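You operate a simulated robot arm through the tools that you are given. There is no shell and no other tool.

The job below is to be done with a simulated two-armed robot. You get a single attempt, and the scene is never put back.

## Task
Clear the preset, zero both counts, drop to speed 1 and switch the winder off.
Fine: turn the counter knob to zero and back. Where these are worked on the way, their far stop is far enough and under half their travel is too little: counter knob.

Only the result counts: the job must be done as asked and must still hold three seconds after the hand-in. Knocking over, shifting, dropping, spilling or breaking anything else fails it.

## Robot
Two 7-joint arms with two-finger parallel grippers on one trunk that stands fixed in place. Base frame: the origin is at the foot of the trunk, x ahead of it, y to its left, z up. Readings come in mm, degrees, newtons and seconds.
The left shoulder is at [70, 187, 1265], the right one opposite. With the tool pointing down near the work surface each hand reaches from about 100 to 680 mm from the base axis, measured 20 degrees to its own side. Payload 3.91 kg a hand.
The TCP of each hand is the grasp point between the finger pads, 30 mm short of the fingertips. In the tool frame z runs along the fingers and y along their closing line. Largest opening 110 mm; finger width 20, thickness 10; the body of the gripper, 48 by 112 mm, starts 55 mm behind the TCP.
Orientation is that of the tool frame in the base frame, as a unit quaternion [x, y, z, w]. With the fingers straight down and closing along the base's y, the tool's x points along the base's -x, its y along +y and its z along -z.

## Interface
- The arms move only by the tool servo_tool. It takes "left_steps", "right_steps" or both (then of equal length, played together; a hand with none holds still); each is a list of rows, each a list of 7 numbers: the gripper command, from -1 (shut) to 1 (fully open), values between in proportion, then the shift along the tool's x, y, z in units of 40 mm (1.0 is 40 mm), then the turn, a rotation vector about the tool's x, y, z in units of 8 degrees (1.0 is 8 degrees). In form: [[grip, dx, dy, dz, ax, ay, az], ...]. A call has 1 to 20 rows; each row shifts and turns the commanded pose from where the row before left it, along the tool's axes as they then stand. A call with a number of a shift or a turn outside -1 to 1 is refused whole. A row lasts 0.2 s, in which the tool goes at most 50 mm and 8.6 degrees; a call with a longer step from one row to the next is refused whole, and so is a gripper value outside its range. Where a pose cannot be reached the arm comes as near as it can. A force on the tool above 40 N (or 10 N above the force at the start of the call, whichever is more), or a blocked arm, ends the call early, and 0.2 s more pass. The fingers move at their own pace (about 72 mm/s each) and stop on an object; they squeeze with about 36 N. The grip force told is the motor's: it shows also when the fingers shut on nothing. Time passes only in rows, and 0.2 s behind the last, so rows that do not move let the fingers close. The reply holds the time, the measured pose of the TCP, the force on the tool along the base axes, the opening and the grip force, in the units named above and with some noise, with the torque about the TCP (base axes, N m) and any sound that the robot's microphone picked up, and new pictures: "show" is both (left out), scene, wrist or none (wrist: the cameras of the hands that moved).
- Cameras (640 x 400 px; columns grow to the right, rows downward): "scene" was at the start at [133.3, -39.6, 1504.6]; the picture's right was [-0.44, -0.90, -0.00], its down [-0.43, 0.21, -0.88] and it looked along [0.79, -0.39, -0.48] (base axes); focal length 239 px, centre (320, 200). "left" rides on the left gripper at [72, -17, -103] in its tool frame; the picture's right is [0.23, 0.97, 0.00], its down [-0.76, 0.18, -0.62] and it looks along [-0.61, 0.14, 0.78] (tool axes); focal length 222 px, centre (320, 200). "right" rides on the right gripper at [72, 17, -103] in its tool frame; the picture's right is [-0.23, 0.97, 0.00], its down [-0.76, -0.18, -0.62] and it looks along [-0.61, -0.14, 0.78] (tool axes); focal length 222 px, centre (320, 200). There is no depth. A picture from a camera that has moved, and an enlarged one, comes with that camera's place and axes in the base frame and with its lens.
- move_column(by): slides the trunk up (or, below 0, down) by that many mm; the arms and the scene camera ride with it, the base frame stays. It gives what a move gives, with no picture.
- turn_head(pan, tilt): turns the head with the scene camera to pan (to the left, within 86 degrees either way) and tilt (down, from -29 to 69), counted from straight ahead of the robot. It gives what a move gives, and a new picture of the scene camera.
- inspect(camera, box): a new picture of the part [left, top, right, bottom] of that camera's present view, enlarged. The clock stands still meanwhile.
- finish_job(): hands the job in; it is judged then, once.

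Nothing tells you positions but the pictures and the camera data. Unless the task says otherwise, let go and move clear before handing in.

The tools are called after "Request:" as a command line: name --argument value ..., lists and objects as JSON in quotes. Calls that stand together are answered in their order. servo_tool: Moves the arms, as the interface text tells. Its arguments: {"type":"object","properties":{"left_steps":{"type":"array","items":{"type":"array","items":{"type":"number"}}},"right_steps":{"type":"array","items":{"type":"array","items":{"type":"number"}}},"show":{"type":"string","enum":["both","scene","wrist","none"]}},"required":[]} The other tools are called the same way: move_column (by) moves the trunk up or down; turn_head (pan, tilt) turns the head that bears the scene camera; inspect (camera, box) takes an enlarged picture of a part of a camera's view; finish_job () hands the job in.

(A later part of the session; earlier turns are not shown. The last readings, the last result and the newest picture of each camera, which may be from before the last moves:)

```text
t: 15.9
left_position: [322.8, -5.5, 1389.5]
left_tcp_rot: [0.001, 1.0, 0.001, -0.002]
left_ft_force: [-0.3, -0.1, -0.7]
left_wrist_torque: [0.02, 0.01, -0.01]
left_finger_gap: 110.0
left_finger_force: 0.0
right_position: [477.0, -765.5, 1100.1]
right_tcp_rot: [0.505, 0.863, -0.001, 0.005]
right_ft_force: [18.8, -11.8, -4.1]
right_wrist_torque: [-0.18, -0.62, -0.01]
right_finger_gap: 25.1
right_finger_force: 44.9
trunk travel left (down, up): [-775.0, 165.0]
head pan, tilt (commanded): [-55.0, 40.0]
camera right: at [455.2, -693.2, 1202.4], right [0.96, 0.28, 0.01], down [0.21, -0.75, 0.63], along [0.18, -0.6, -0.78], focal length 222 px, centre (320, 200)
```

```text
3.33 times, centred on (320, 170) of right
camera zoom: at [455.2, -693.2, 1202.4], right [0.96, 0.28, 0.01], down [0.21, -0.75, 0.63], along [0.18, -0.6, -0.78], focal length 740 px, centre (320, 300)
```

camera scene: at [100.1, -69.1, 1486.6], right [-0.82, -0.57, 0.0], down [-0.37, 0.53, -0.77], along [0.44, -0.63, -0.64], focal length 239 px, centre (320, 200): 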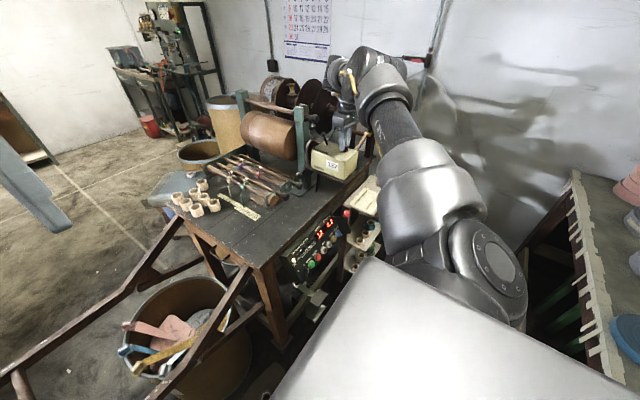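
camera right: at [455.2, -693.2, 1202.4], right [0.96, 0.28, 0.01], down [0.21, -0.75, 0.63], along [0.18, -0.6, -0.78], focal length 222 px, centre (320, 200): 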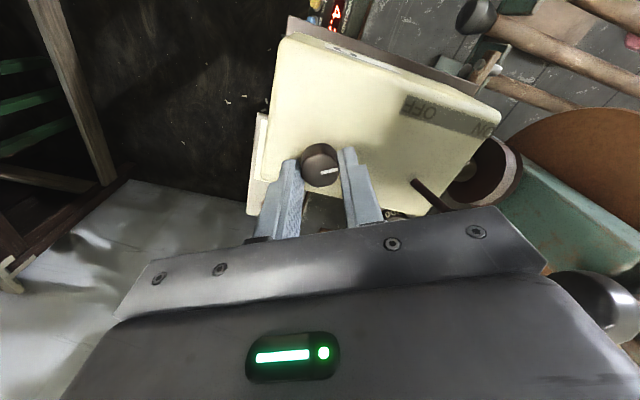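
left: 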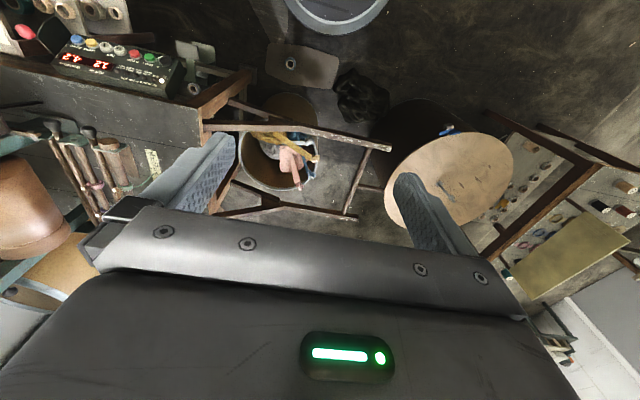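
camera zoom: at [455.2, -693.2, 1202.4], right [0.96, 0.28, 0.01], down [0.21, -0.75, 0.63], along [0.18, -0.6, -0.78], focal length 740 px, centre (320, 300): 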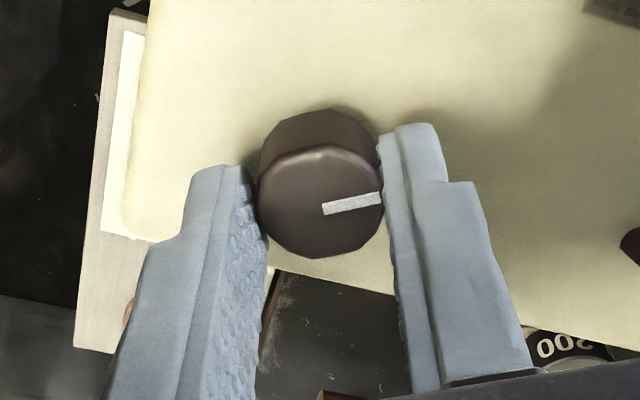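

The knob follows back, though a small sideways offset in my commanded pose loads it. I'll relieve that and finish the return to the starting angle.

Request:
servo_tool --right_steps '[[-1.0, -0.06, 0.035, 0, 0, 0, -0.3], [-1.0, 0, 0, 0, 0, 0, -0.5], [-1.0, 0, 0, 0, 0, 0, -0.5], [-1.0, 0, 0, 0, 0, 0, -0.5], [-1.0, 0, 0, 0, 0, 0, -0.5], [-1.0, 0, 0, 0, 0, 0, -0.5], [-1.0, 0, 0, 0, 0, 0, -0.5], [-1.0, 0, 0, 0, 0, 0, -0.5], [-1.0, 0, 0, 0, 0, 0, -0.5], [-1.0, 0, 0, 0, 0, 0, -0.5], [-1.0, 0, 0, 0, 0, 0, -0.5], [-1.0, 0, 0, 0, 0, 0, -0.5], [-1.0, 0, 0, 0, 0, 0, -0.5]]' --show "wrist"

Request:
inspect --camera "right" --box '[240, 110, 400, 230]'

Request:
inspect --camera "scene" --box '[300, 90, 390, 190]'

```text
t: 18.7
left_position: [319.3, -3.3, 1389.6]
left_tcp_rot: [0.0, 1.0, 0.001, -0.002]
left_ft_force: [-0.2, -0.4, 0.1]
left_wrist_torque: [0.02, 0.03, -0.03]
left_finger_gap: 109.6
left_finger_force: 0.0
right_position: [476.1, -765.2, 1100.5]
right_tcp_rot: [0.09, 0.996, -0.003, 0.005]
right_ft_force: [0.7, 11.3, -28.9]
right_wrist_torque: [0.29, -0.14, -0.04]
right_finger_gap: 25.2
right_finger_force: 45.2
trunk travel left (down, up): [-775.0, 165.0]
head pan, tilt (commanded): [-55.0, 40.0]
camera right: at [407.7, -735.5, 1202.8], right [0.4, 0.92, 0.0], down [0.71, -0.31, 0.63], along [0.58, -0.25, -0.78], focal length 222 px, centre (320, 200)
```

right: 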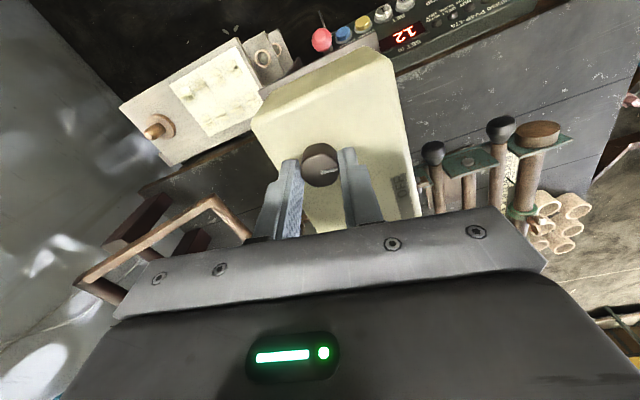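

```text
3.33 times, centred on (320, 170) of right
camera zoom: at [407.7, -735.5, 1202.8], right [0.4, 0.92, 0.0], down [0.71, -0.31, 0.63], along [0.58, -0.25, -0.78], focal length 740 px, centre (320, 300)
```

zoom: 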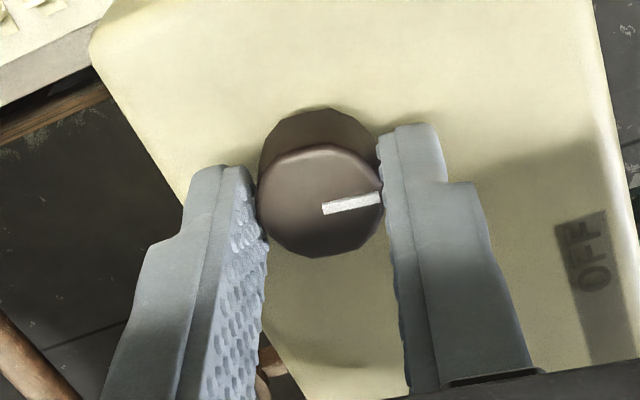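

```text
4.00 times, centred on (345, 140) of scene
camera zoom: at [103.7, -72.5, 1486.1], right [-0.82, -0.57, 0.0], down [-0.37, 0.53, -0.76], along [0.44, -0.63, -0.65], focal length 955 px, centre (220, 440)
```

zoom: 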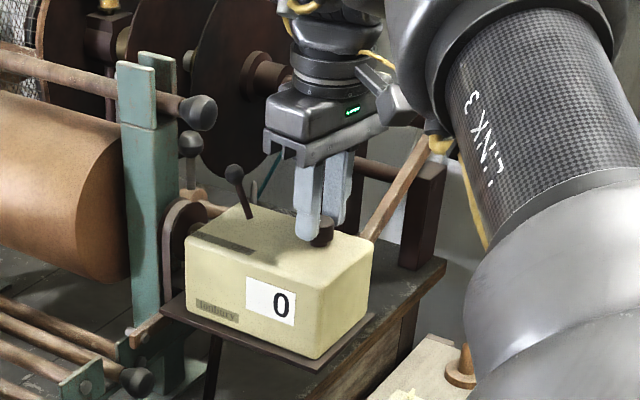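

Almost back: 10° remain and there is some vertical load on the grip. I'll relieve it while finishing the return.

Request:
servo_tool --right_steps '[[-1.0, 0, 0.02, 0.04, 0, 0, 0], [-1.0, 0, 0.01, 0.03, 0, 0, -0.3], [-1.0, 0, 0, 0, 0, 0, -0.33], [-1.0, 0, 0, 0, 0, 0, -0.33], [-1.0, 0, 0, 0, 0, 0, -0.33], [-1.0, 0, 0, 0, 0, 0, 0]]' --show "wrist"

Request:
inspect --camera "right" --box '[240, 110, 400, 230]'

```text
t: 20.1
left_position: [319.3, -3.6, 1390.9]
left_tcp_rot: [0.001, 1.0, 0.001, -0.001]
left_ft_force: [0.3, 0.0, -0.4]
left_wrist_torque: [-0.02, -0.01, 0.0]
left_finger_gap: 109.9
left_finger_force: 0.0
right_position: [476.7, -766.2, 1101.7]
right_tcp_rot: [0.0, 1.0, -0.005, 0.006]
right_ft_force: [6.7, -8.5, -1.0]
right_wrist_torque: [-0.27, -0.22, -0.31]
right_finger_gap: 25.3
right_finger_force: 45.2
trunk travel left (down, up): [-775.0, 165.0]
head pan, tilt (commanded): [-55.0, 40.0]
camera right: at [402.7, -747.6, 1202.7], right [0.23, 0.97, -0.01], down [0.75, -0.17, 0.63], along [0.62, -0.15, -0.77], focal length 222 px, centre (320, 200)
```

right: 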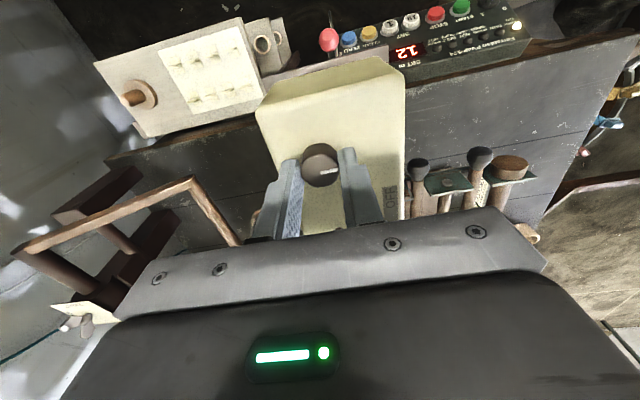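

```text
3.33 times, centred on (320, 170) of right
camera zoom: at [402.7, -747.6, 1202.7], right [0.23, 0.97, -0.01], down [0.75, -0.17, 0.63], along [0.62, -0.15, -0.77], focal length 740 px, centre (320, 300)
```

zoom: 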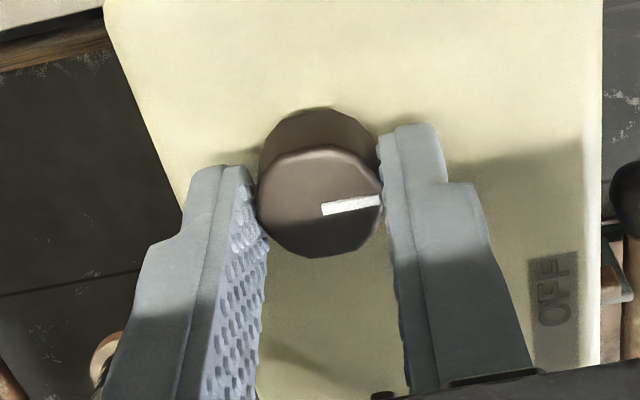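

The knob is back at its start stop (pointer as before, some torque now resisting). I'll release and lift straight up.

Request:
servo_tool --right_steps '[[0.0, 0, 0, 0, 0, 0, 0], [0.0, 0, 0, 0, 0, 0, 0], [0.0, 0, 0, -0.3, 0, 0, 0], [0.0, 0, 0, -0.6, 0, 0, 0], [0.0, 0, 0, -0.8, 0, 0, 0], [0.0, 0, 0, -0.8, 0, 0, 0]]' --show "both"

Request:
inspect --camera "right" --box '[240, 60, 400, 180]'

Request:
inspect --camera "scene" --box '[300, 90, 390, 190]'

```text
t: 21.5
left_position: [315.9, -0.1, 1390.1]
left_tcp_rot: [0.001, 1.0, 0.0, -0.001]
left_ft_force: [-0.7, 0.0, 0.4]
left_wrist_torque: [-0.03, 0.0, 0.01]
left_finger_gap: 110.1
left_finger_force: 0.0
right_position: [473.3, -760.0, 1202.8]
right_tcp_rot: [0.0, 1.0, -0.006, 0.006]
right_ft_force: [-0.4, -0.2, 0.1]
right_wrist_torque: [-0.01, 0.0, 0.0]
right_finger_gap: 54.9
right_finger_force: 0.0
trunk travel left (down, up): [-775.0, 165.0]
head pan, tilt (commanded): [-55.0, 40.0]
camera scene: at [99.7, -68.4, 1486.7], right [-0.82, -0.57, 0.0], down [-0.37, 0.53, -0.77], along [0.44, -0.63, -0.64], focal length 239 px, centre (320, 200)
camera right: at [400.0, -741.1, 1304.1], right [0.23, 0.97, -0.01], down [0.75, -0.17, 0.63], along [0.62, -0.15, -0.77], focal length 222 px, centre (320, 200)
```

scene: 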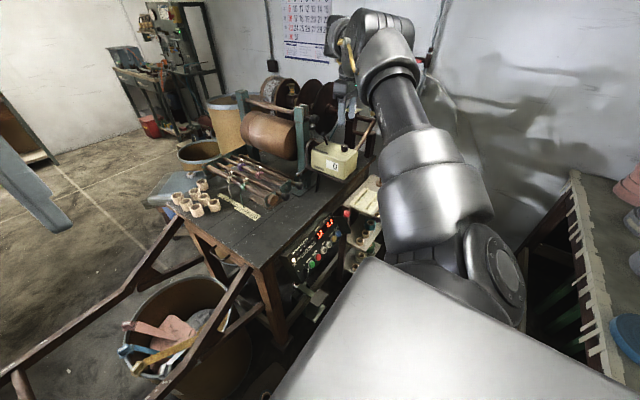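
right: 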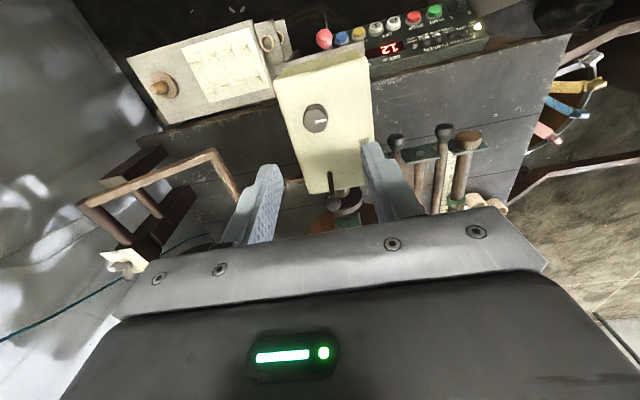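

```text
3.33 times, centred on (320, 120) of right
camera zoom: at [400.0, -741.1, 1304.1], right [0.23, 0.97, -0.01], down [0.75, -0.17, 0.63], along [0.62, -0.15, -0.77], focal length 740 px, centre (320, 467)
```

zoom: 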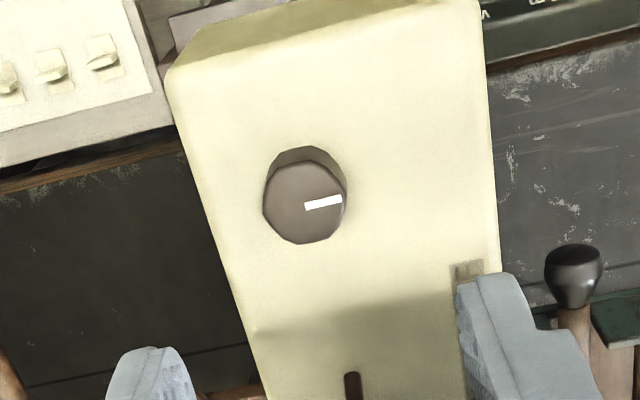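

```text
4.00 times, centred on (345, 140) of scene
camera zoom: at [99.7, -68.4, 1486.7], right [-0.82, -0.57, 0.0], down [-0.37, 0.53, -0.77], along [0.44, -0.63, -0.64], focal length 955 px, centre (220, 440)
```

zoom: 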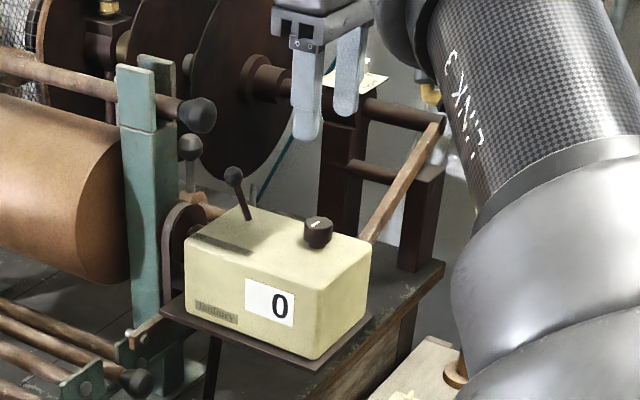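

The counter now reads 0 with its pointer back at the start. Next I'll withdraw the right hand toward the robot, clear of the bench, so the trunk can be lowered for the panel.

Request:
servo_tool --right_steps '[[-1.0, 0.7, 0.625, -0.15, 0, 0, 0], [-1.0, 0.7, 0.625, -0.15, 0, 0, 0], [-1.0, 0.7, 0.625, -0.15, 0, 0, 0], [-1.0, 0.7, 0.625, -0.15, 0, 0, 0], [-1.0, 0.7, 0.625, -0.15, 0, 0, 0], [-1.0, 0.7, 0.625, -0.15, 0, 0, 0], [-1.0, 0.7, 0.625, -0.15, 0, 0, 0], [-1.0, 0.7, 0.625, -0.15, 0, 0, 0]]' --show "both"

```text
t: 23.3
left_position: [313.8, 1.1, 1391.6]
left_tcp_rot: [0.0, 1.0, -0.001, 0.0]
left_ft_force: [0.0, 0.9, -0.3]
left_wrist_torque: [-0.03, -0.02, 0.04]
left_finger_gap: 110.2
left_finger_force: 0.1
right_position: [247.9, -557.4, 1247.1]
right_tcp_rot: [0.0, 1.0, -0.006, 0.006]
right_ft_force: [-0.6, 0.1, 0.7]
right_wrist_torque: [0.01, -0.01, 0.02]
right_finger_gap: 0.2
right_finger_force: 35.4
trunk travel left (down, up): [-775.0, 165.0]
head pan, tilt (commanded): [-55.0, 40.0]
camera scene: at [97.8, -67.8, 1486.9], right [-0.82, -0.57, 0.0], down [-0.37, 0.53, -0.77], along [0.44, -0.63, -0.64], focal length 239 px, centre (320, 200)
camera right: at [174.7, -539.2, 1347.4], right [0.23, 0.97, -0.01], down [0.75, -0.17, 0.64], along [0.62, -0.15, -0.77], focal length 222 px, centre (320, 200)
```

scene: 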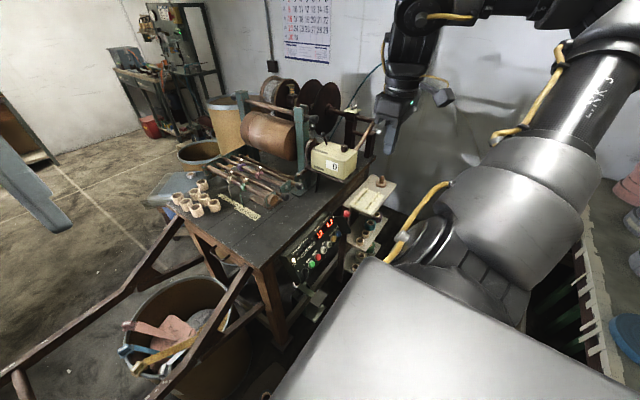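
right: 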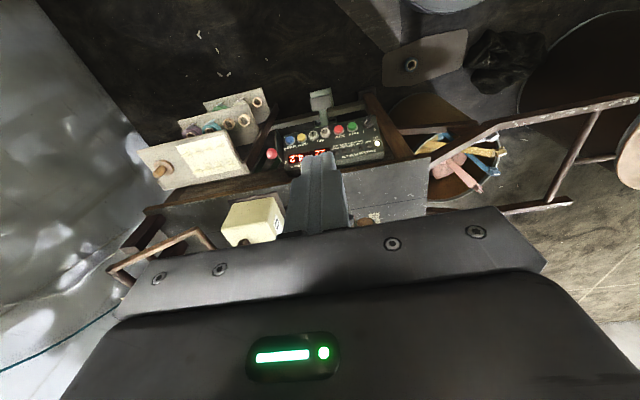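

The hand is clear. I'll lower the trunk in stages and keep an eye on things.

Request:
move_column --by -200

Request:
turn_head --pan -55 --tilt 35

Request:
inspect --camera "left" --box '[0, 0, 640, 400]'

```text
t: 25.5
left_position: [316.2, -0.7, 1190.5]
left_tcp_rot: [0.001, 1.0, 0.0, 0.0]
left_ft_force: [-0.7, -0.2, -0.1]
left_wrist_torque: [-0.01, 0.0, 0.02]
left_finger_gap: 110.0
left_finger_force: 0.1
right_position: [250.7, -558.5, 1044.8]
right_tcp_rot: [0.0, 1.0, -0.005, 0.007]
right_ft_force: [0.6, 0.3, 0.7]
right_wrist_torque: [0.0, 0.0, -0.02]
right_finger_gap: 0.1
right_finger_force: 36.2
trunk travel left (down, up): [-575.0, 365.0]
head pan, tilt (commanded): [-55.0, 40.0]
```

```text
t: 26.1
left_position: [316.1, -0.2, 1190.5]
left_tcp_rot: [0.001, 1.0, 0.0, 0.0]
left_ft_force: [1.0, 0.1, -0.6]
left_wrist_torque: [0.01, 0.01, -0.02]
left_finger_gap: 110.1
left_finger_force: 0.0
right_position: [251.1, -559.9, 1045.1]
right_tcp_rot: [0.001, 1.0, -0.005, 0.006]
right_ft_force: [-0.3, 0.2, 0.0]
right_wrist_torque: [0.01, -0.01, 0.02]
right_finger_gap: 0.0
right_finger_force: 36.4
trunk travel left (down, up): [-575.0, 365.0]
head pan, tilt (commanded): [-55.0, 35.0]
camera scene: at [101.9, -71.8, 1294.2], right [-0.82, -0.57, 0.0], down [-0.33, 0.47, -0.82], along [0.47, -0.67, -0.57], focal length 239 px, centre (320, 200)
```

scene: 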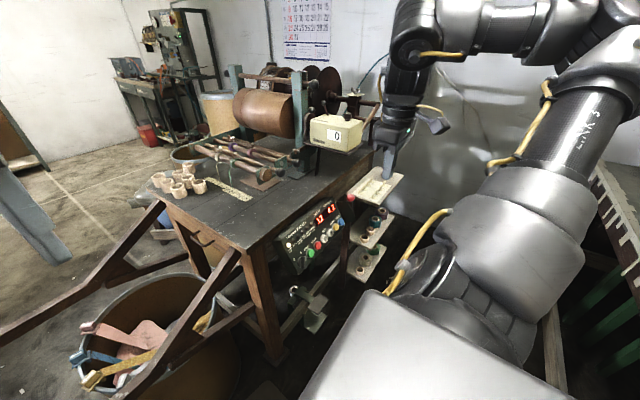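

```text
1.00 times, centred on (320, 200) of left (not enlarged: the box is as wide or as high as the picture)
camera zoom: at [244.7, -17.2, 1294.3], right [-0.23, 0.97, 0.0], down [0.76, 0.18, 0.62], along [0.61, 0.14, -0.78], focal length 222 px, centre (320, 200)
```

zoom: 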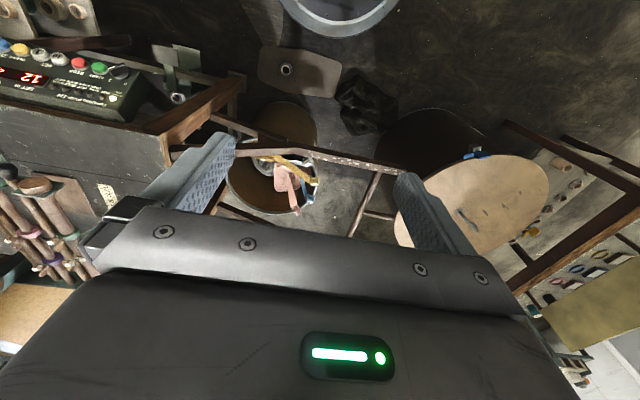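

No conflicts so far. I'll lower another 150 mm and look at the panel and lever closely.

Request:
move_column --by -150

Request:
turn_head --pan -55 --tilt 30

Request:
inspect --camera "scene" --box '[260, 180, 410, 280]'

Request:
inspect --camera "right" --box '[140, 60, 420, 240]'

```text
t: 27.9
left_position: [316.7, 0.0, 1041.4]
left_tcp_rot: [0.002, 1.0, 0.0, 0.0]
left_ft_force: [0.3, 0.1, -0.1]
left_wrist_torque: [-0.04, 0.0, 0.02]
left_finger_gap: 110.0
left_finger_force: 0.1
right_position: [250.8, -559.9, 895.7]
right_tcp_rot: [0.0, 1.0, -0.005, 0.006]
right_ft_force: [0.3, -0.1, 0.1]
right_wrist_torque: [0.02, 0.03, 0.03]
right_finger_gap: 0.0
right_finger_force: 36.5
trunk travel left (down, up): [-425.0, 515.0]
head pan, tilt (commanded): [-55.0, 35.0]
```

```text
t: 28.5
left_position: [316.4, -1.5, 1040.9]
left_tcp_rot: [0.001, 1.0, 0.0, 0.0]
left_ft_force: [0.6, -0.2, 0.0]
left_wrist_torque: [0.0, 0.01, -0.03]
left_finger_gap: 109.9
left_finger_force: 0.1
right_position: [251.8, -559.2, 895.7]
right_tcp_rot: [0.0, 1.0, -0.005, 0.005]
right_ft_force: [0.1, -0.6, -0.8]
right_wrist_torque: [0.02, 0.0, -0.02]
right_finger_gap: 0.2
right_finger_force: 36.1
trunk travel left (down, up): [-425.0, 515.0]
head pan, tilt (commanded): [-55.0, 30.0]
camera scene: at [103.2, -73.8, 1152.0], right [-0.82, -0.57, 0.0], down [-0.29, 0.41, -0.87], along [0.5, -0.71, -0.5], focal length 239 px, centre (320, 200)
```

scene: 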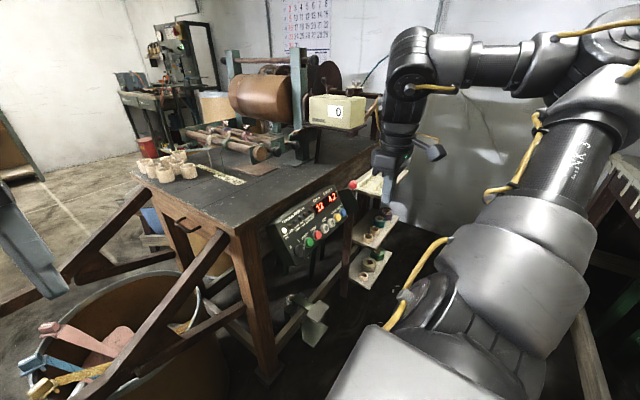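

```text
4.00 times, centred on (335, 230) of scene
camera zoom: at [103.2, -73.8, 1152.0], right [-0.82, -0.57, 0.0], down [-0.29, 0.41, -0.87], along [0.5, -0.71, -0.5], focal length 955 px, centre (260, 80)
```

zoom: 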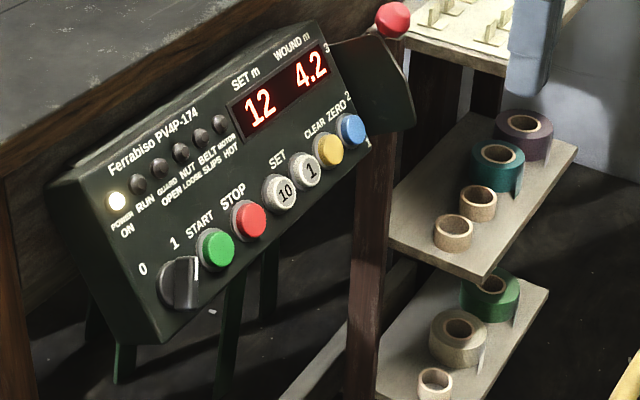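

```text
2.22 times, centred on (280, 150) of right
camera zoom: at [177.2, -541.0, 996.4], right [0.23, 0.97, -0.01], down [0.75, -0.17, 0.63], along [0.62, -0.15, -0.77], focal length 494 px, centre (409, 311)
```

zoom: 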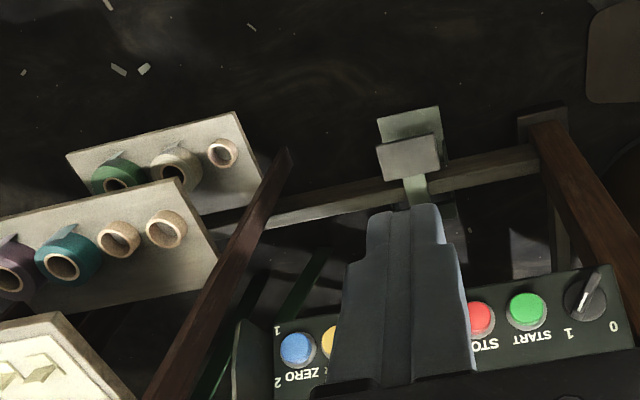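

Triangulating from both head positions: the panel face leans back about 32° (push direction [0.84, 0, -0.54]), ZERO is near [448, -707, 687], the switch [444, -461, 690] and the red speed knob [432, -744, 786] at position 3. I'll pitch the right tool forward so the closed fingers point square at the panel, staying well in front of it.

Request:
servo_tool --right_steps '[[-1, -0.25, 0, 0.2, 0, -0.9, 0], [-1, -0.223, 0, 0.23, 0, -0.9, 0], [-1, -0.19, 0, 0.256, 0, -0.9, 0], [-1, -0.159, 0, 0.278, 0, -0.9, 0], [-1, -0.123, 0, 0.296, 0, -0.9, 0], [-1, -0.085, 0, 0.309, 0, -0.9, 0], [-1, -0.045, 0, 0.317, 0, -0.9, 0], [-1, -0.005, 0, 0.32, 0, -0.9, 0]]' --show "both"

```text
t: 30.3
left_position: [316.0, -0.9, 1041.3]
left_tcp_rot: [0.001, 1.0, 0.0, 0.0]
left_ft_force: [-0.4, -1.2, -0.3]
left_wrist_torque: [0.0, 0.01, -0.02]
left_finger_gap: 110.1
left_finger_force: 0.2
right_position: [331.5, -559.8, 831.1]
right_tcp_rot: [-0.002, 0.873, -0.005, 0.488]
right_ft_force: [0.2, 0.4, -1.0]
right_wrist_torque: [-0.02, 0.0, -0.02]
right_finger_gap: 0.0
right_finger_force: 35.5
trunk travel left (down, up): [-425.0, 515.0]
head pan, tilt (commanded): [-55.0, 30.0]
camera scene: at [103.1, -74.4, 1152.0], right [-0.82, -0.57, 0.0], down [-0.29, 0.41, -0.87], along [0.5, -0.71, -0.5], focal length 239 px, centre (320, 200)
camera right: at [205.7, -542.9, 823.2], right [0.12, 0.98, 0.18], down [-0.13, -0.17, 0.98], along [0.98, -0.14, 0.11], focal length 222 px, centre (320, 200)
```

scene: 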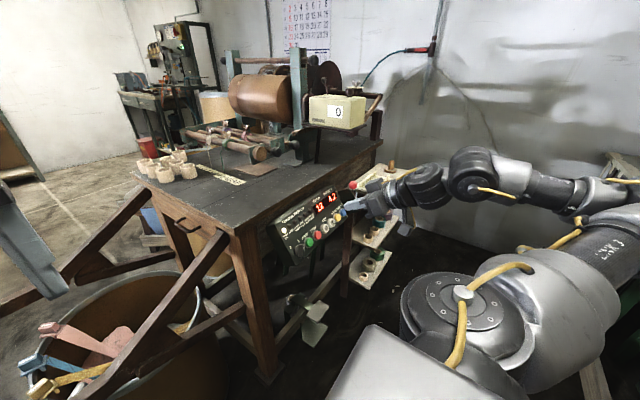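
right: 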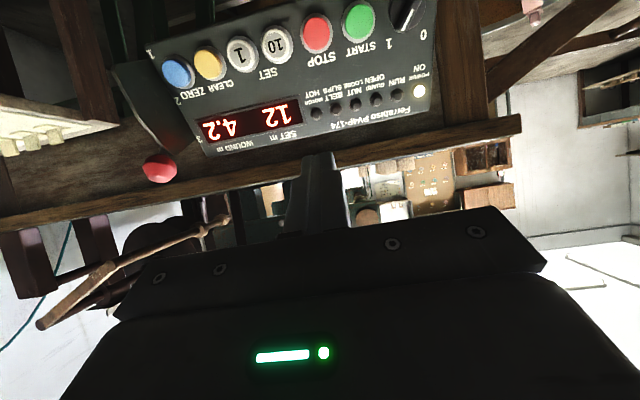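

The tool points square at the panel now, and the wrist view confirms the button line (yellow CLEAR near y = -667, blue ZERO near y = -707). I'll move in front of the yellow CLEAR button with about 40 mm to spare.

Request:
servo_tool --right_steps '[[-1, 0.315, -0.535, 0.52, 0, 0, 0], [-1, 0.315, -0.535, 0.52, 0, 0, 0], [-1, 0.315, -0.535, 0.52, 0, 0, 0], [-1, 0.315, -0.535, 0.52, 0, 0, 0], [-1, 0.315, -0.535, 0.52, 0, 0, 0], [-1, 0, 0, 0, 0, 0, 0]]' --show "both"

Request:
inspect --camera "scene" --box '[290, 170, 410, 260]'

Request:
inspect --camera "right" --box '[200, 60, 440, 210]'

```text
t: 31.7
left_position: [317.8, -0.5, 1040.3]
left_tcp_rot: [0.001, 1.0, 0.0, 0.0]
left_ft_force: [-0.2, 0.0, 0.7]
left_wrist_torque: [-0.02, 0.01, 0.01]
left_finger_gap: 109.8
left_finger_force: 0.0
right_position: [386.9, -669.3, 725.6]
right_tcp_rot: [-0.002, 0.873, -0.006, 0.487]
right_ft_force: [0.9, -0.4, 0.0]
right_wrist_torque: [0.01, -0.01, -0.04]
right_finger_gap: 0.0
right_finger_force: 35.9
trunk travel left (down, up): [-425.0, 515.0]
head pan, tilt (commanded): [-55.0, 30.0]
camera scene: at [102.8, -73.4, 1152.1], right [-0.82, -0.57, 0.0], down [-0.29, 0.41, -0.87], along [0.5, -0.71, -0.5], focal length 239 px, centre (320, 200)
camera right: at [259.8, -651.5, 718.2], right [0.12, 0.98, 0.18], down [-0.13, -0.17, 0.98], along [0.98, -0.14, 0.11], focal length 222 px, centre (320, 200)
```

scene: 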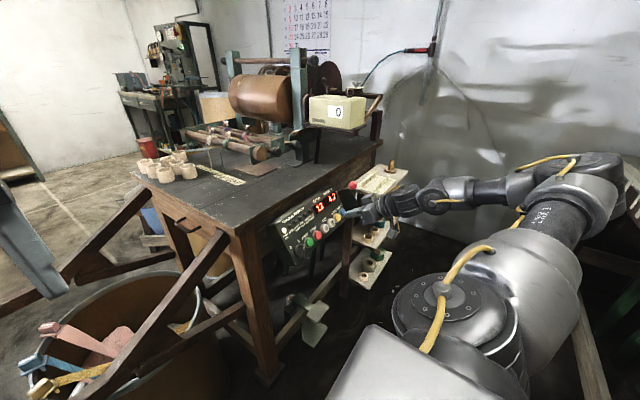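
right: 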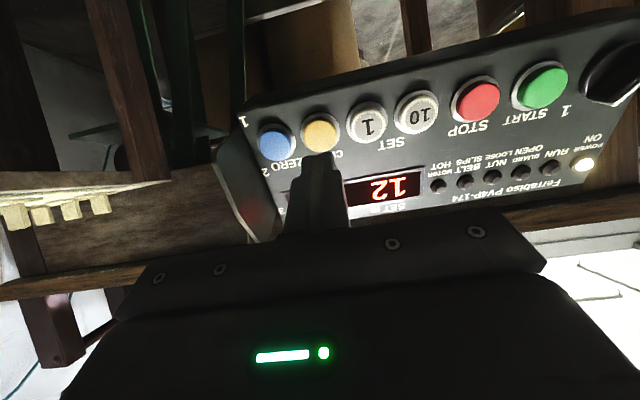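

```text
4.44 times, centred on (350, 215) of scene
camera zoom: at [102.8, -73.4, 1152.1], right [-0.82, -0.57, 0.0], down [-0.29, 0.41, -0.87], along [0.5, -0.71, -0.5], focal length 1061 px, centre (187, 133)
```

zoom: 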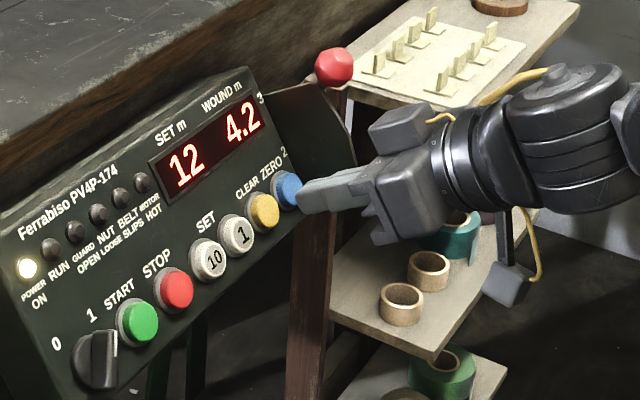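

```text
2.67 times, centred on (320, 135) of right
camera zoom: at [259.8, -651.5, 718.2], right [0.12, 0.98, 0.18], down [-0.13, -0.17, 0.98], along [0.98, -0.14, 0.11], focal length 592 px, centre (320, 373)
```

zoom: 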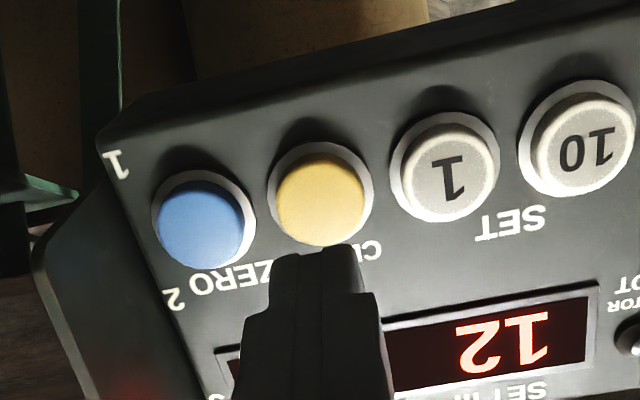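

The fingertips line up with the yellow CLEAR button. I'll advance along the tool axis to just short of it.

Request:
servo_tool --right_steps '[[-1, 0, 0, 0.25, 0, 0, 0], [-1, 0, 0, 0.25, 0, 0, 0], [-1, 0, 0, 0.25, 0, 0, 0], [-1, 0, 0, 0, 0, 0, 0]]' --show "wrist"

Request:
inspect --camera "right" --box '[240, 80, 400, 200]'

Request:
inspect --camera "scene" --box '[310, 180, 390, 240]'

```text
t: 32.7
left_position: [316.3, -0.6, 1040.3]
left_tcp_rot: [0.001, 1.0, 0.0, 0.0]
left_ft_force: [-1.1, -0.6, 0.1]
left_wrist_torque: [-0.01, -0.01, 0.0]
left_finger_gap: 110.1
left_finger_force: 0.0
right_position: [413.0, -668.6, 708.1]
right_tcp_rot: [-0.002, 0.873, -0.005, 0.488]
right_ft_force: [0.2, -0.3, -0.3]
right_wrist_torque: [0.02, 0.0, -0.01]
right_finger_gap: 0.0
right_finger_force: 35.8
trunk travel left (down, up): [-425.0, 515.0]
head pan, tilt (commanded): [-55.0, 30.0]
camera right: at [286.2, -651.6, 701.4], right [0.12, 0.98, 0.18], down [-0.13, -0.17, 0.98], along [0.98, -0.14, 0.11], focal length 222 px, centre (320, 200)
```

right: 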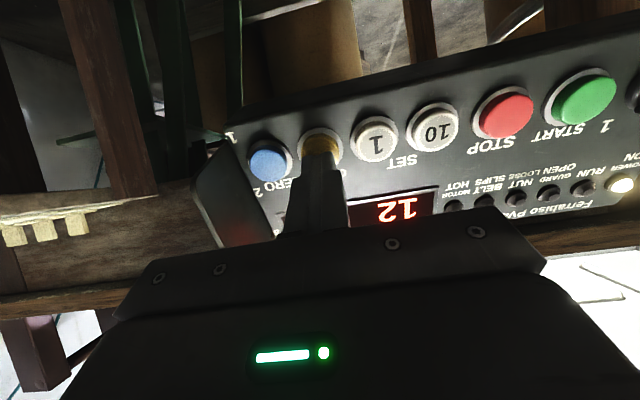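

```text
3.33 times, centred on (320, 140) of right
camera zoom: at [286.2, -651.6, 701.4], right [0.12, 0.98, 0.18], down [-0.13, -0.17, 0.98], along [0.98, -0.14, 0.11], focal length 740 px, centre (320, 400)
```

zoom: 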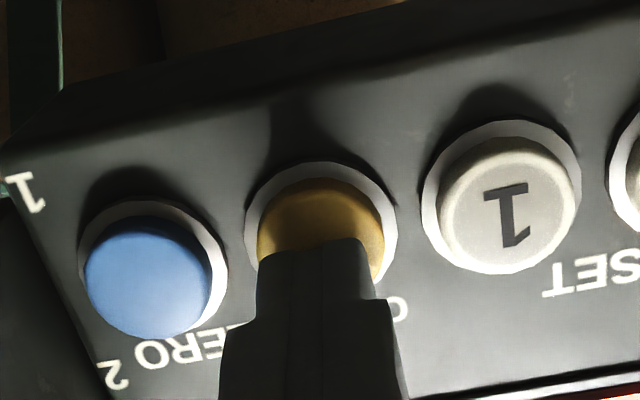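

```text
6.67 times, centred on (350, 210) of scene
camera zoom: at [103.0, -73.8, 1152.0], right [-0.82, -0.57, 0.0], down [-0.29, 0.41, -0.87], along [0.5, -0.71, -0.5], focal length 1592 px, centre (120, 133)
```

zoom: 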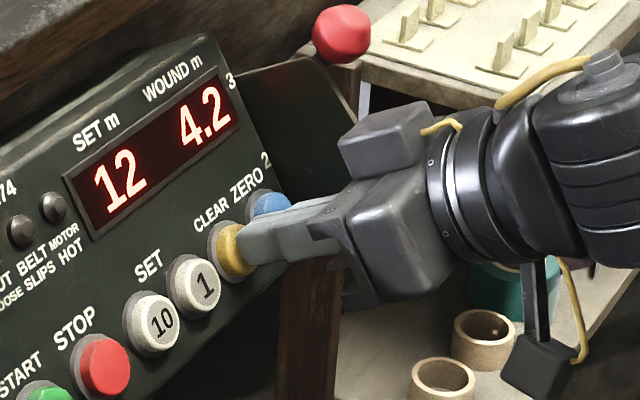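

The tip is right at the yellow cap. I'll shift 2 mm down-slope and press in slowly.

Request:
servo_tool --right_steps '[[-1, 0.05, 0, 0.1, 0, 0, 0], [-1, 0, 0, 0.1, 0, 0, 0], [-1, 0, 0, 0.08, 0, 0, 0], [-1, 0, 0, 0.08, 0, 0, 0]]' --show "none"

Request:
inspect --camera "scene" --box '[310, 180, 390, 240]'

```text
t: 33.7
left_position: [314.2, 0.1, 1040.9]
left_tcp_rot: [0.001, 1.0, -0.001, 0.002]
left_ft_force: [-0.7, 0.0, 0.3]
left_wrist_torque: [-0.05, 0.0, 0.0]
left_finger_gap: 109.8
left_finger_force: 0.1
right_position: [420.5, -667.7, 701.6]
right_tcp_rot: [-0.001, 0.873, -0.006, 0.488]
right_ft_force: [-20.6, 2.2, 7.7]
right_wrist_torque: [0.07, -0.04, 0.06]
right_finger_gap: 0.2
right_finger_force: 36.1
trunk travel left (down, up): [-425.0, 515.0]
head pan, tilt (commanded): [-55.0, 30.0]
heard: click
```

```text
6.67 times, centred on (350, 210) of scene
camera zoom: at [99.7, -72.7, 1152.5], right [-0.82, -0.57, 0.0], down [-0.28, 0.41, -0.87], along [0.5, -0.71, -0.5], focal length 1592 px, centre (120, 133)
```

zoom: 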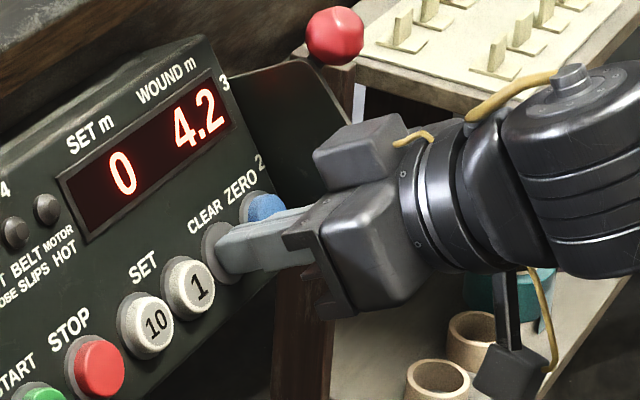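

CLEAR clicked and the SET display shows 0. I'll back off and move across to the blue ZERO button.

Request:
servo_tool --right_steps '[[-1, 0, 0, -0.3, 0, 0, 0], [-1, 0, 0, -0.4, 0, 0, 0], [-1, 0, -0.49, 0, 0, 0, 0], [-1, 0, -0.49, 0, 0, 0, 0], [-1, 0, 0, 0, 0, 0, 0]]' --show "wrist"

Request:
inspect --camera "right" --box '[240, 80, 400, 200]'

Request:
inspect --camera "scene" --box '[310, 170, 400, 240]'

```text
t: 34.9
left_position: [316.5, -1.1, 1042.0]
left_tcp_rot: [0.0, 1.0, -0.001, 0.001]
left_ft_force: [0.4, 0.1, -0.5]
left_wrist_torque: [-0.01, -0.02, -0.02]
left_finger_gap: 109.9
left_finger_force: 0.2
right_position: [399.8, -707.8, 715.2]
right_tcp_rot: [-0.003, 0.873, -0.004, 0.488]
right_ft_force: [0.5, 0.5, -0.6]
right_wrist_torque: [0.02, -0.02, 0.01]
right_finger_gap: 0.0
right_finger_force: 35.6
trunk travel left (down, up): [-425.0, 515.0]
head pan, tilt (commanded): [-55.0, 30.0]
camera right: at [272.6, -690.5, 706.6], right [0.12, 0.98, 0.18], down [-0.13, -0.17, 0.98], along [0.98, -0.14, 0.11], focal length 222 px, centre (320, 200)
```

right: 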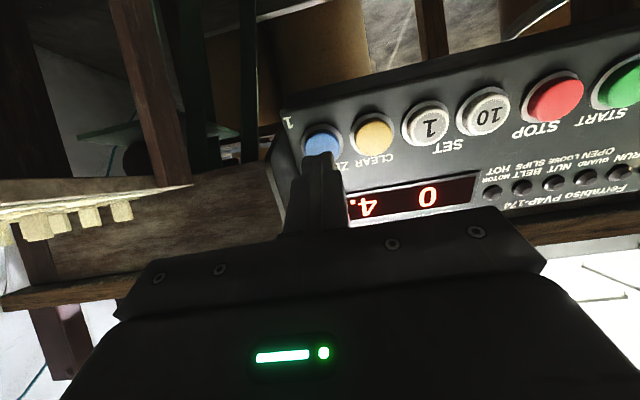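

```text
3.33 times, centred on (320, 140) of right
camera zoom: at [272.6, -690.5, 706.6], right [0.12, 0.98, 0.18], down [-0.13, -0.17, 0.98], along [0.98, -0.14, 0.11], focal length 740 px, centre (320, 400)
```

zoom: 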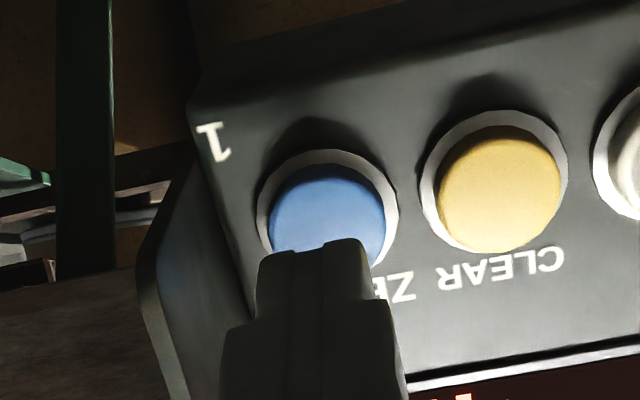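

```text
5.71 times, centred on (355, 205) of scene
camera zoom: at [103.3, -73.9, 1152.0], right [-0.82, -0.57, 0.0], down [-0.29, 0.41, -0.87], along [0.5, -0.71, -0.5], focal length 1364 px, centre (120, 171)
```

zoom: 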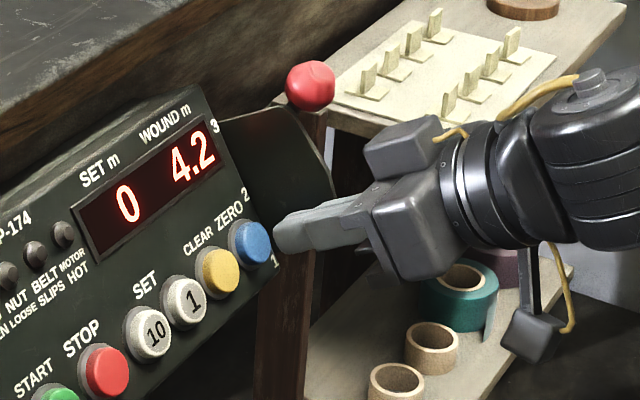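

The tip lines up with the blue ZERO cap. I'll press in slowly.

Request:
servo_tool --right_steps '[[-1, 0, 0.03, 0.25, 0, 0, 0], [-1, 0, 0, 0.15, 0, 0, 0], [-1, 0, 0, 0.1, 0, 0, 0], [-1, 0, 0, 0.1, 0, 0, 0], [-1, 0, 0, 0.08, 0, 0, 0]]' --show "none"

Request:
inspect --camera "scene" --box '[310, 170, 400, 240]'

```text
t: 36.1
left_position: [314.0, 0.6, 1041.8]
left_tcp_rot: [0.001, 1.0, -0.001, 0.001]
left_ft_force: [0.5, 0.3, 0.5]
left_wrist_torque: [-0.06, 0.0, 0.02]
left_finger_gap: 110.1
left_finger_force: 0.0
right_position: [419.0, -706.4, 703.4]
right_tcp_rot: [-0.001, 0.874, -0.006, 0.487]
right_ft_force: [-15.3, 1.6, 7.5]
right_wrist_torque: [0.08, -0.05, 0.02]
right_finger_gap: 0.0
right_finger_force: 36.1
trunk travel left (down, up): [-425.0, 515.0]
head pan, tilt (commanded): [-55.0, 30.0]
heard: click
```

```text
5.71 times, centred on (355, 205) of scene
camera zoom: at [100.6, -73.2, 1152.4], right [-0.82, -0.57, 0.0], down [-0.28, 0.41, -0.87], along [0.5, -0.71, -0.5], focal length 1364 px, centre (120, 171)
```

zoom: 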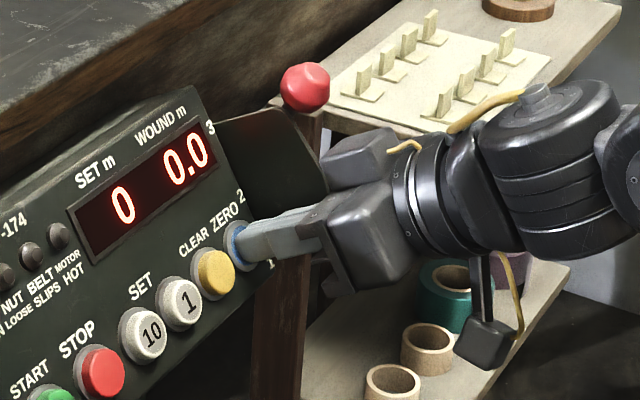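

The WOUND display reads 0.0, so both counts are zero. Next is the speed lever: I'll back well away from the panel and come up in front of, and just above, the red knob.

Request:
servo_tool --right_steps '[[-1, 0, 0, -0.3, 0, 0, 0], [-1, 0, 0, -0.8, 0, 0, 0], [-1, 0, 0, -0.8, 0, 0, 0], [-1, 0, 0, -0.8, 0, 0, 0], [-1, -0.7, -0.235, -0.04, 0, 0, 0], [-1, -0.7, -0.235, -0.04, 0, 0, 0], [-1, -0.7, -0.235, -0.04, 0, 0, 0], [-1, -0.7, -0.235, -0.04, 0, 0, 0], [-1, 0, 0, 0, 0, 0, 0]]' --show "both"

Request:
inspect --camera "right" --box '[200, 40, 440, 200]'

Request:
inspect --camera "scene" --box '[310, 160, 400, 230]'

```text
t: 38.1
left_position: [316.9, -0.6, 1040.9]
left_tcp_rot: [0.001, 1.0, 0.0, 0.0]
left_ft_force: [0.0, -0.1, -0.2]
left_wrist_torque: [0.05, 0.01, -0.01]
left_finger_gap: 109.9
left_finger_force: 0.1
right_position: [383.9, -742.9, 855.9]
right_tcp_rot: [-0.002, 0.874, -0.004, 0.486]
right_ft_force: [0.3, -0.5, -0.6]
right_wrist_torque: [0.0, 0.04, -0.01]
right_finger_gap: 0.0
right_finger_force: 36.2
trunk travel left (down, up): [-425.0, 515.0]
head pan, tilt (commanded): [-55.0, 30.0]
camera scene: at [103.1, -74.0, 1152.0], right [-0.82, -0.57, 0.0], down [-0.29, 0.41, -0.87], along [0.5, -0.71, -0.5], focal length 239 px, centre (320, 200)
camera right: at [258.1, -725.7, 847.3], right [0.12, 0.98, 0.18], down [-0.13, -0.17, 0.98], along [0.98, -0.14, 0.11], focal length 222 px, centre (320, 200)
```

scene: 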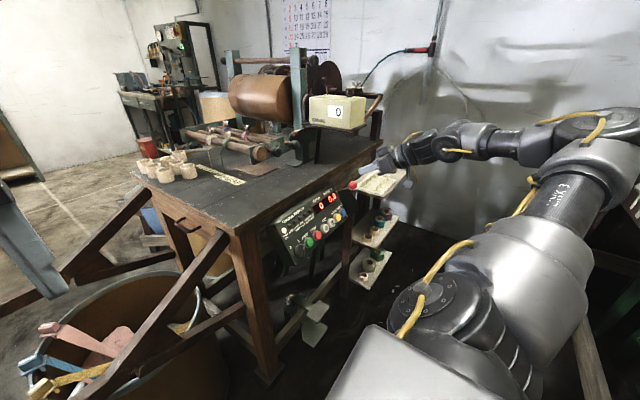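
right: 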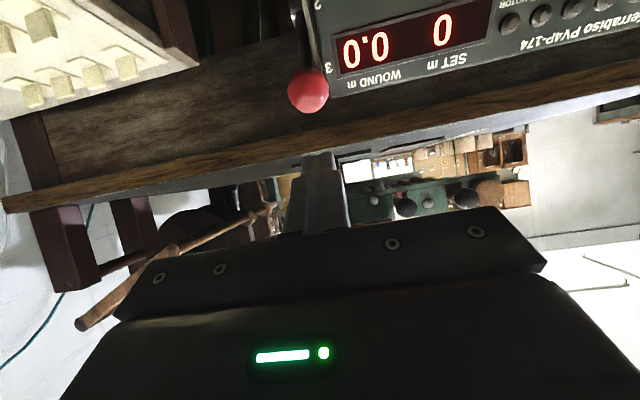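

```text
2.50 times, centred on (320, 120) of right
camera zoom: at [258.1, -725.7, 847.3], right [0.12, 0.98, 0.18], down [-0.13, -0.17, 0.98], along [0.98, -0.14, 0.11], focal length 555 px, centre (320, 400)
```

zoom: 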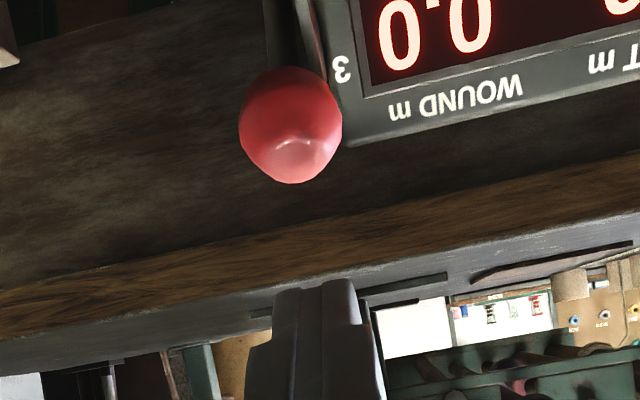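

```text
5.71 times, centred on (355, 195) of scene
camera zoom: at [103.1, -74.0, 1152.0], right [-0.82, -0.57, 0.0], down [-0.29, 0.41, -0.87], along [0.5, -0.71, -0.5], focal length 1364 px, centre (120, 229)
```

zoom: 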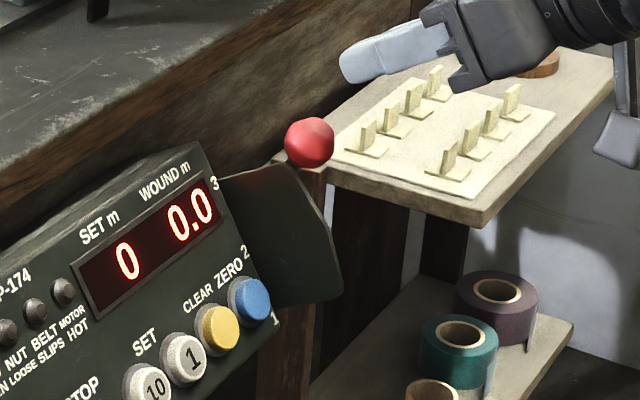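

The red knob triangulates again to [432, -744, 785] with a radius of about 15 mm. I'll advance above it so the closed fingers lie over its top side, in front of the bench edge.

Request:
servo_tool --right_steps '[[-1, 0, 0, 0.35, 0, 0, 0], [-1, 0, 0, 0.35, 0, 0, 0], [-1, 0, 0, 0.35, 0, 0, 0], [-1, 0, 0, 0.35, 0, 0, 0], [-1, 0, 0, 0, 0, 0, 0]]' --show "wrist"

Request:
inspect --camera "right" --box '[200, 40, 440, 200]'

Request:
inspect --camera "scene" --box '[310, 160, 400, 230]'

```text
t: 39.3
left_position: [316.7, -1.4, 1040.9]
left_tcp_rot: [0.0, 1.0, 0.0, 0.0]
left_ft_force: [-0.6, 0.7, -0.2]
left_wrist_torque: [0.05, 0.03, -0.02]
left_finger_gap: 110.1
left_finger_force: 0.1
right_position: [430.5, -744.0, 828.0]
right_tcp_rot: [-0.003, 0.873, -0.004, 0.487]
right_ft_force: [-0.3, 0.6, 0.1]
right_wrist_torque: [-0.01, -0.01, -0.01]
right_finger_gap: 0.0
right_finger_force: 35.5
trunk travel left (down, up): [-425.0, 515.0]
head pan, tilt (commanded): [-55.0, 30.0]
camera right: at [305.5, -726.1, 820.0], right [0.12, 0.98, 0.18], down [-0.13, -0.17, 0.98], along [0.98, -0.14, 0.11], focal length 222 px, centre (320, 200)
```

right: 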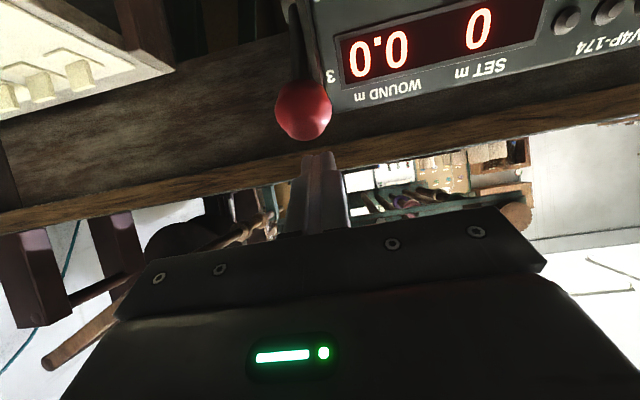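

```text
2.50 times, centred on (320, 120) of right
camera zoom: at [305.5, -726.1, 820.0], right [0.12, 0.98, 0.18], down [-0.13, -0.17, 0.98], along [0.98, -0.14, 0.11], focal length 555 px, centre (320, 400)
```

zoom: 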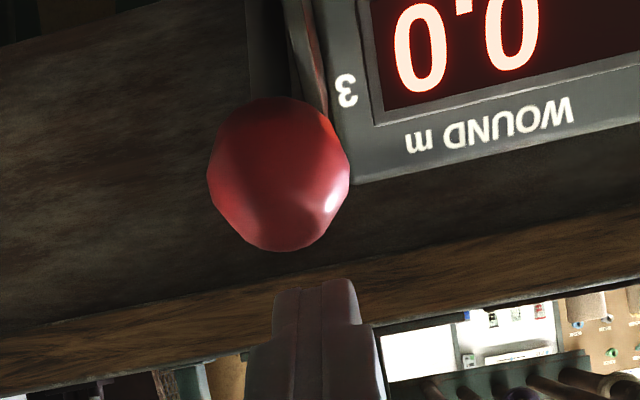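

```text
5.71 times, centred on (355, 195) of scene
camera zoom: at [103.0, -73.7, 1152.1], right [-0.82, -0.57, 0.0], down [-0.29, 0.41, -0.87], along [0.5, -0.71, -0.5], focal length 1364 px, centre (120, 229)
```

zoom: 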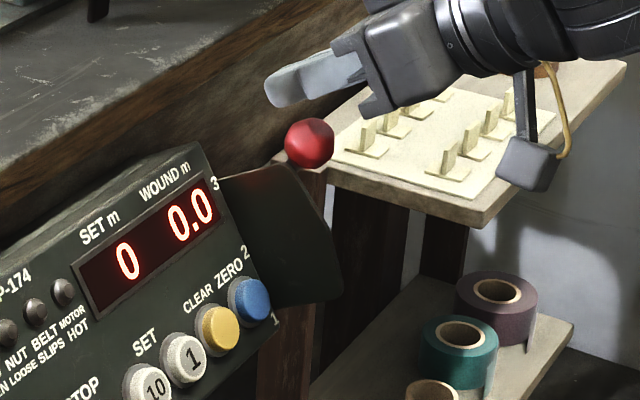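

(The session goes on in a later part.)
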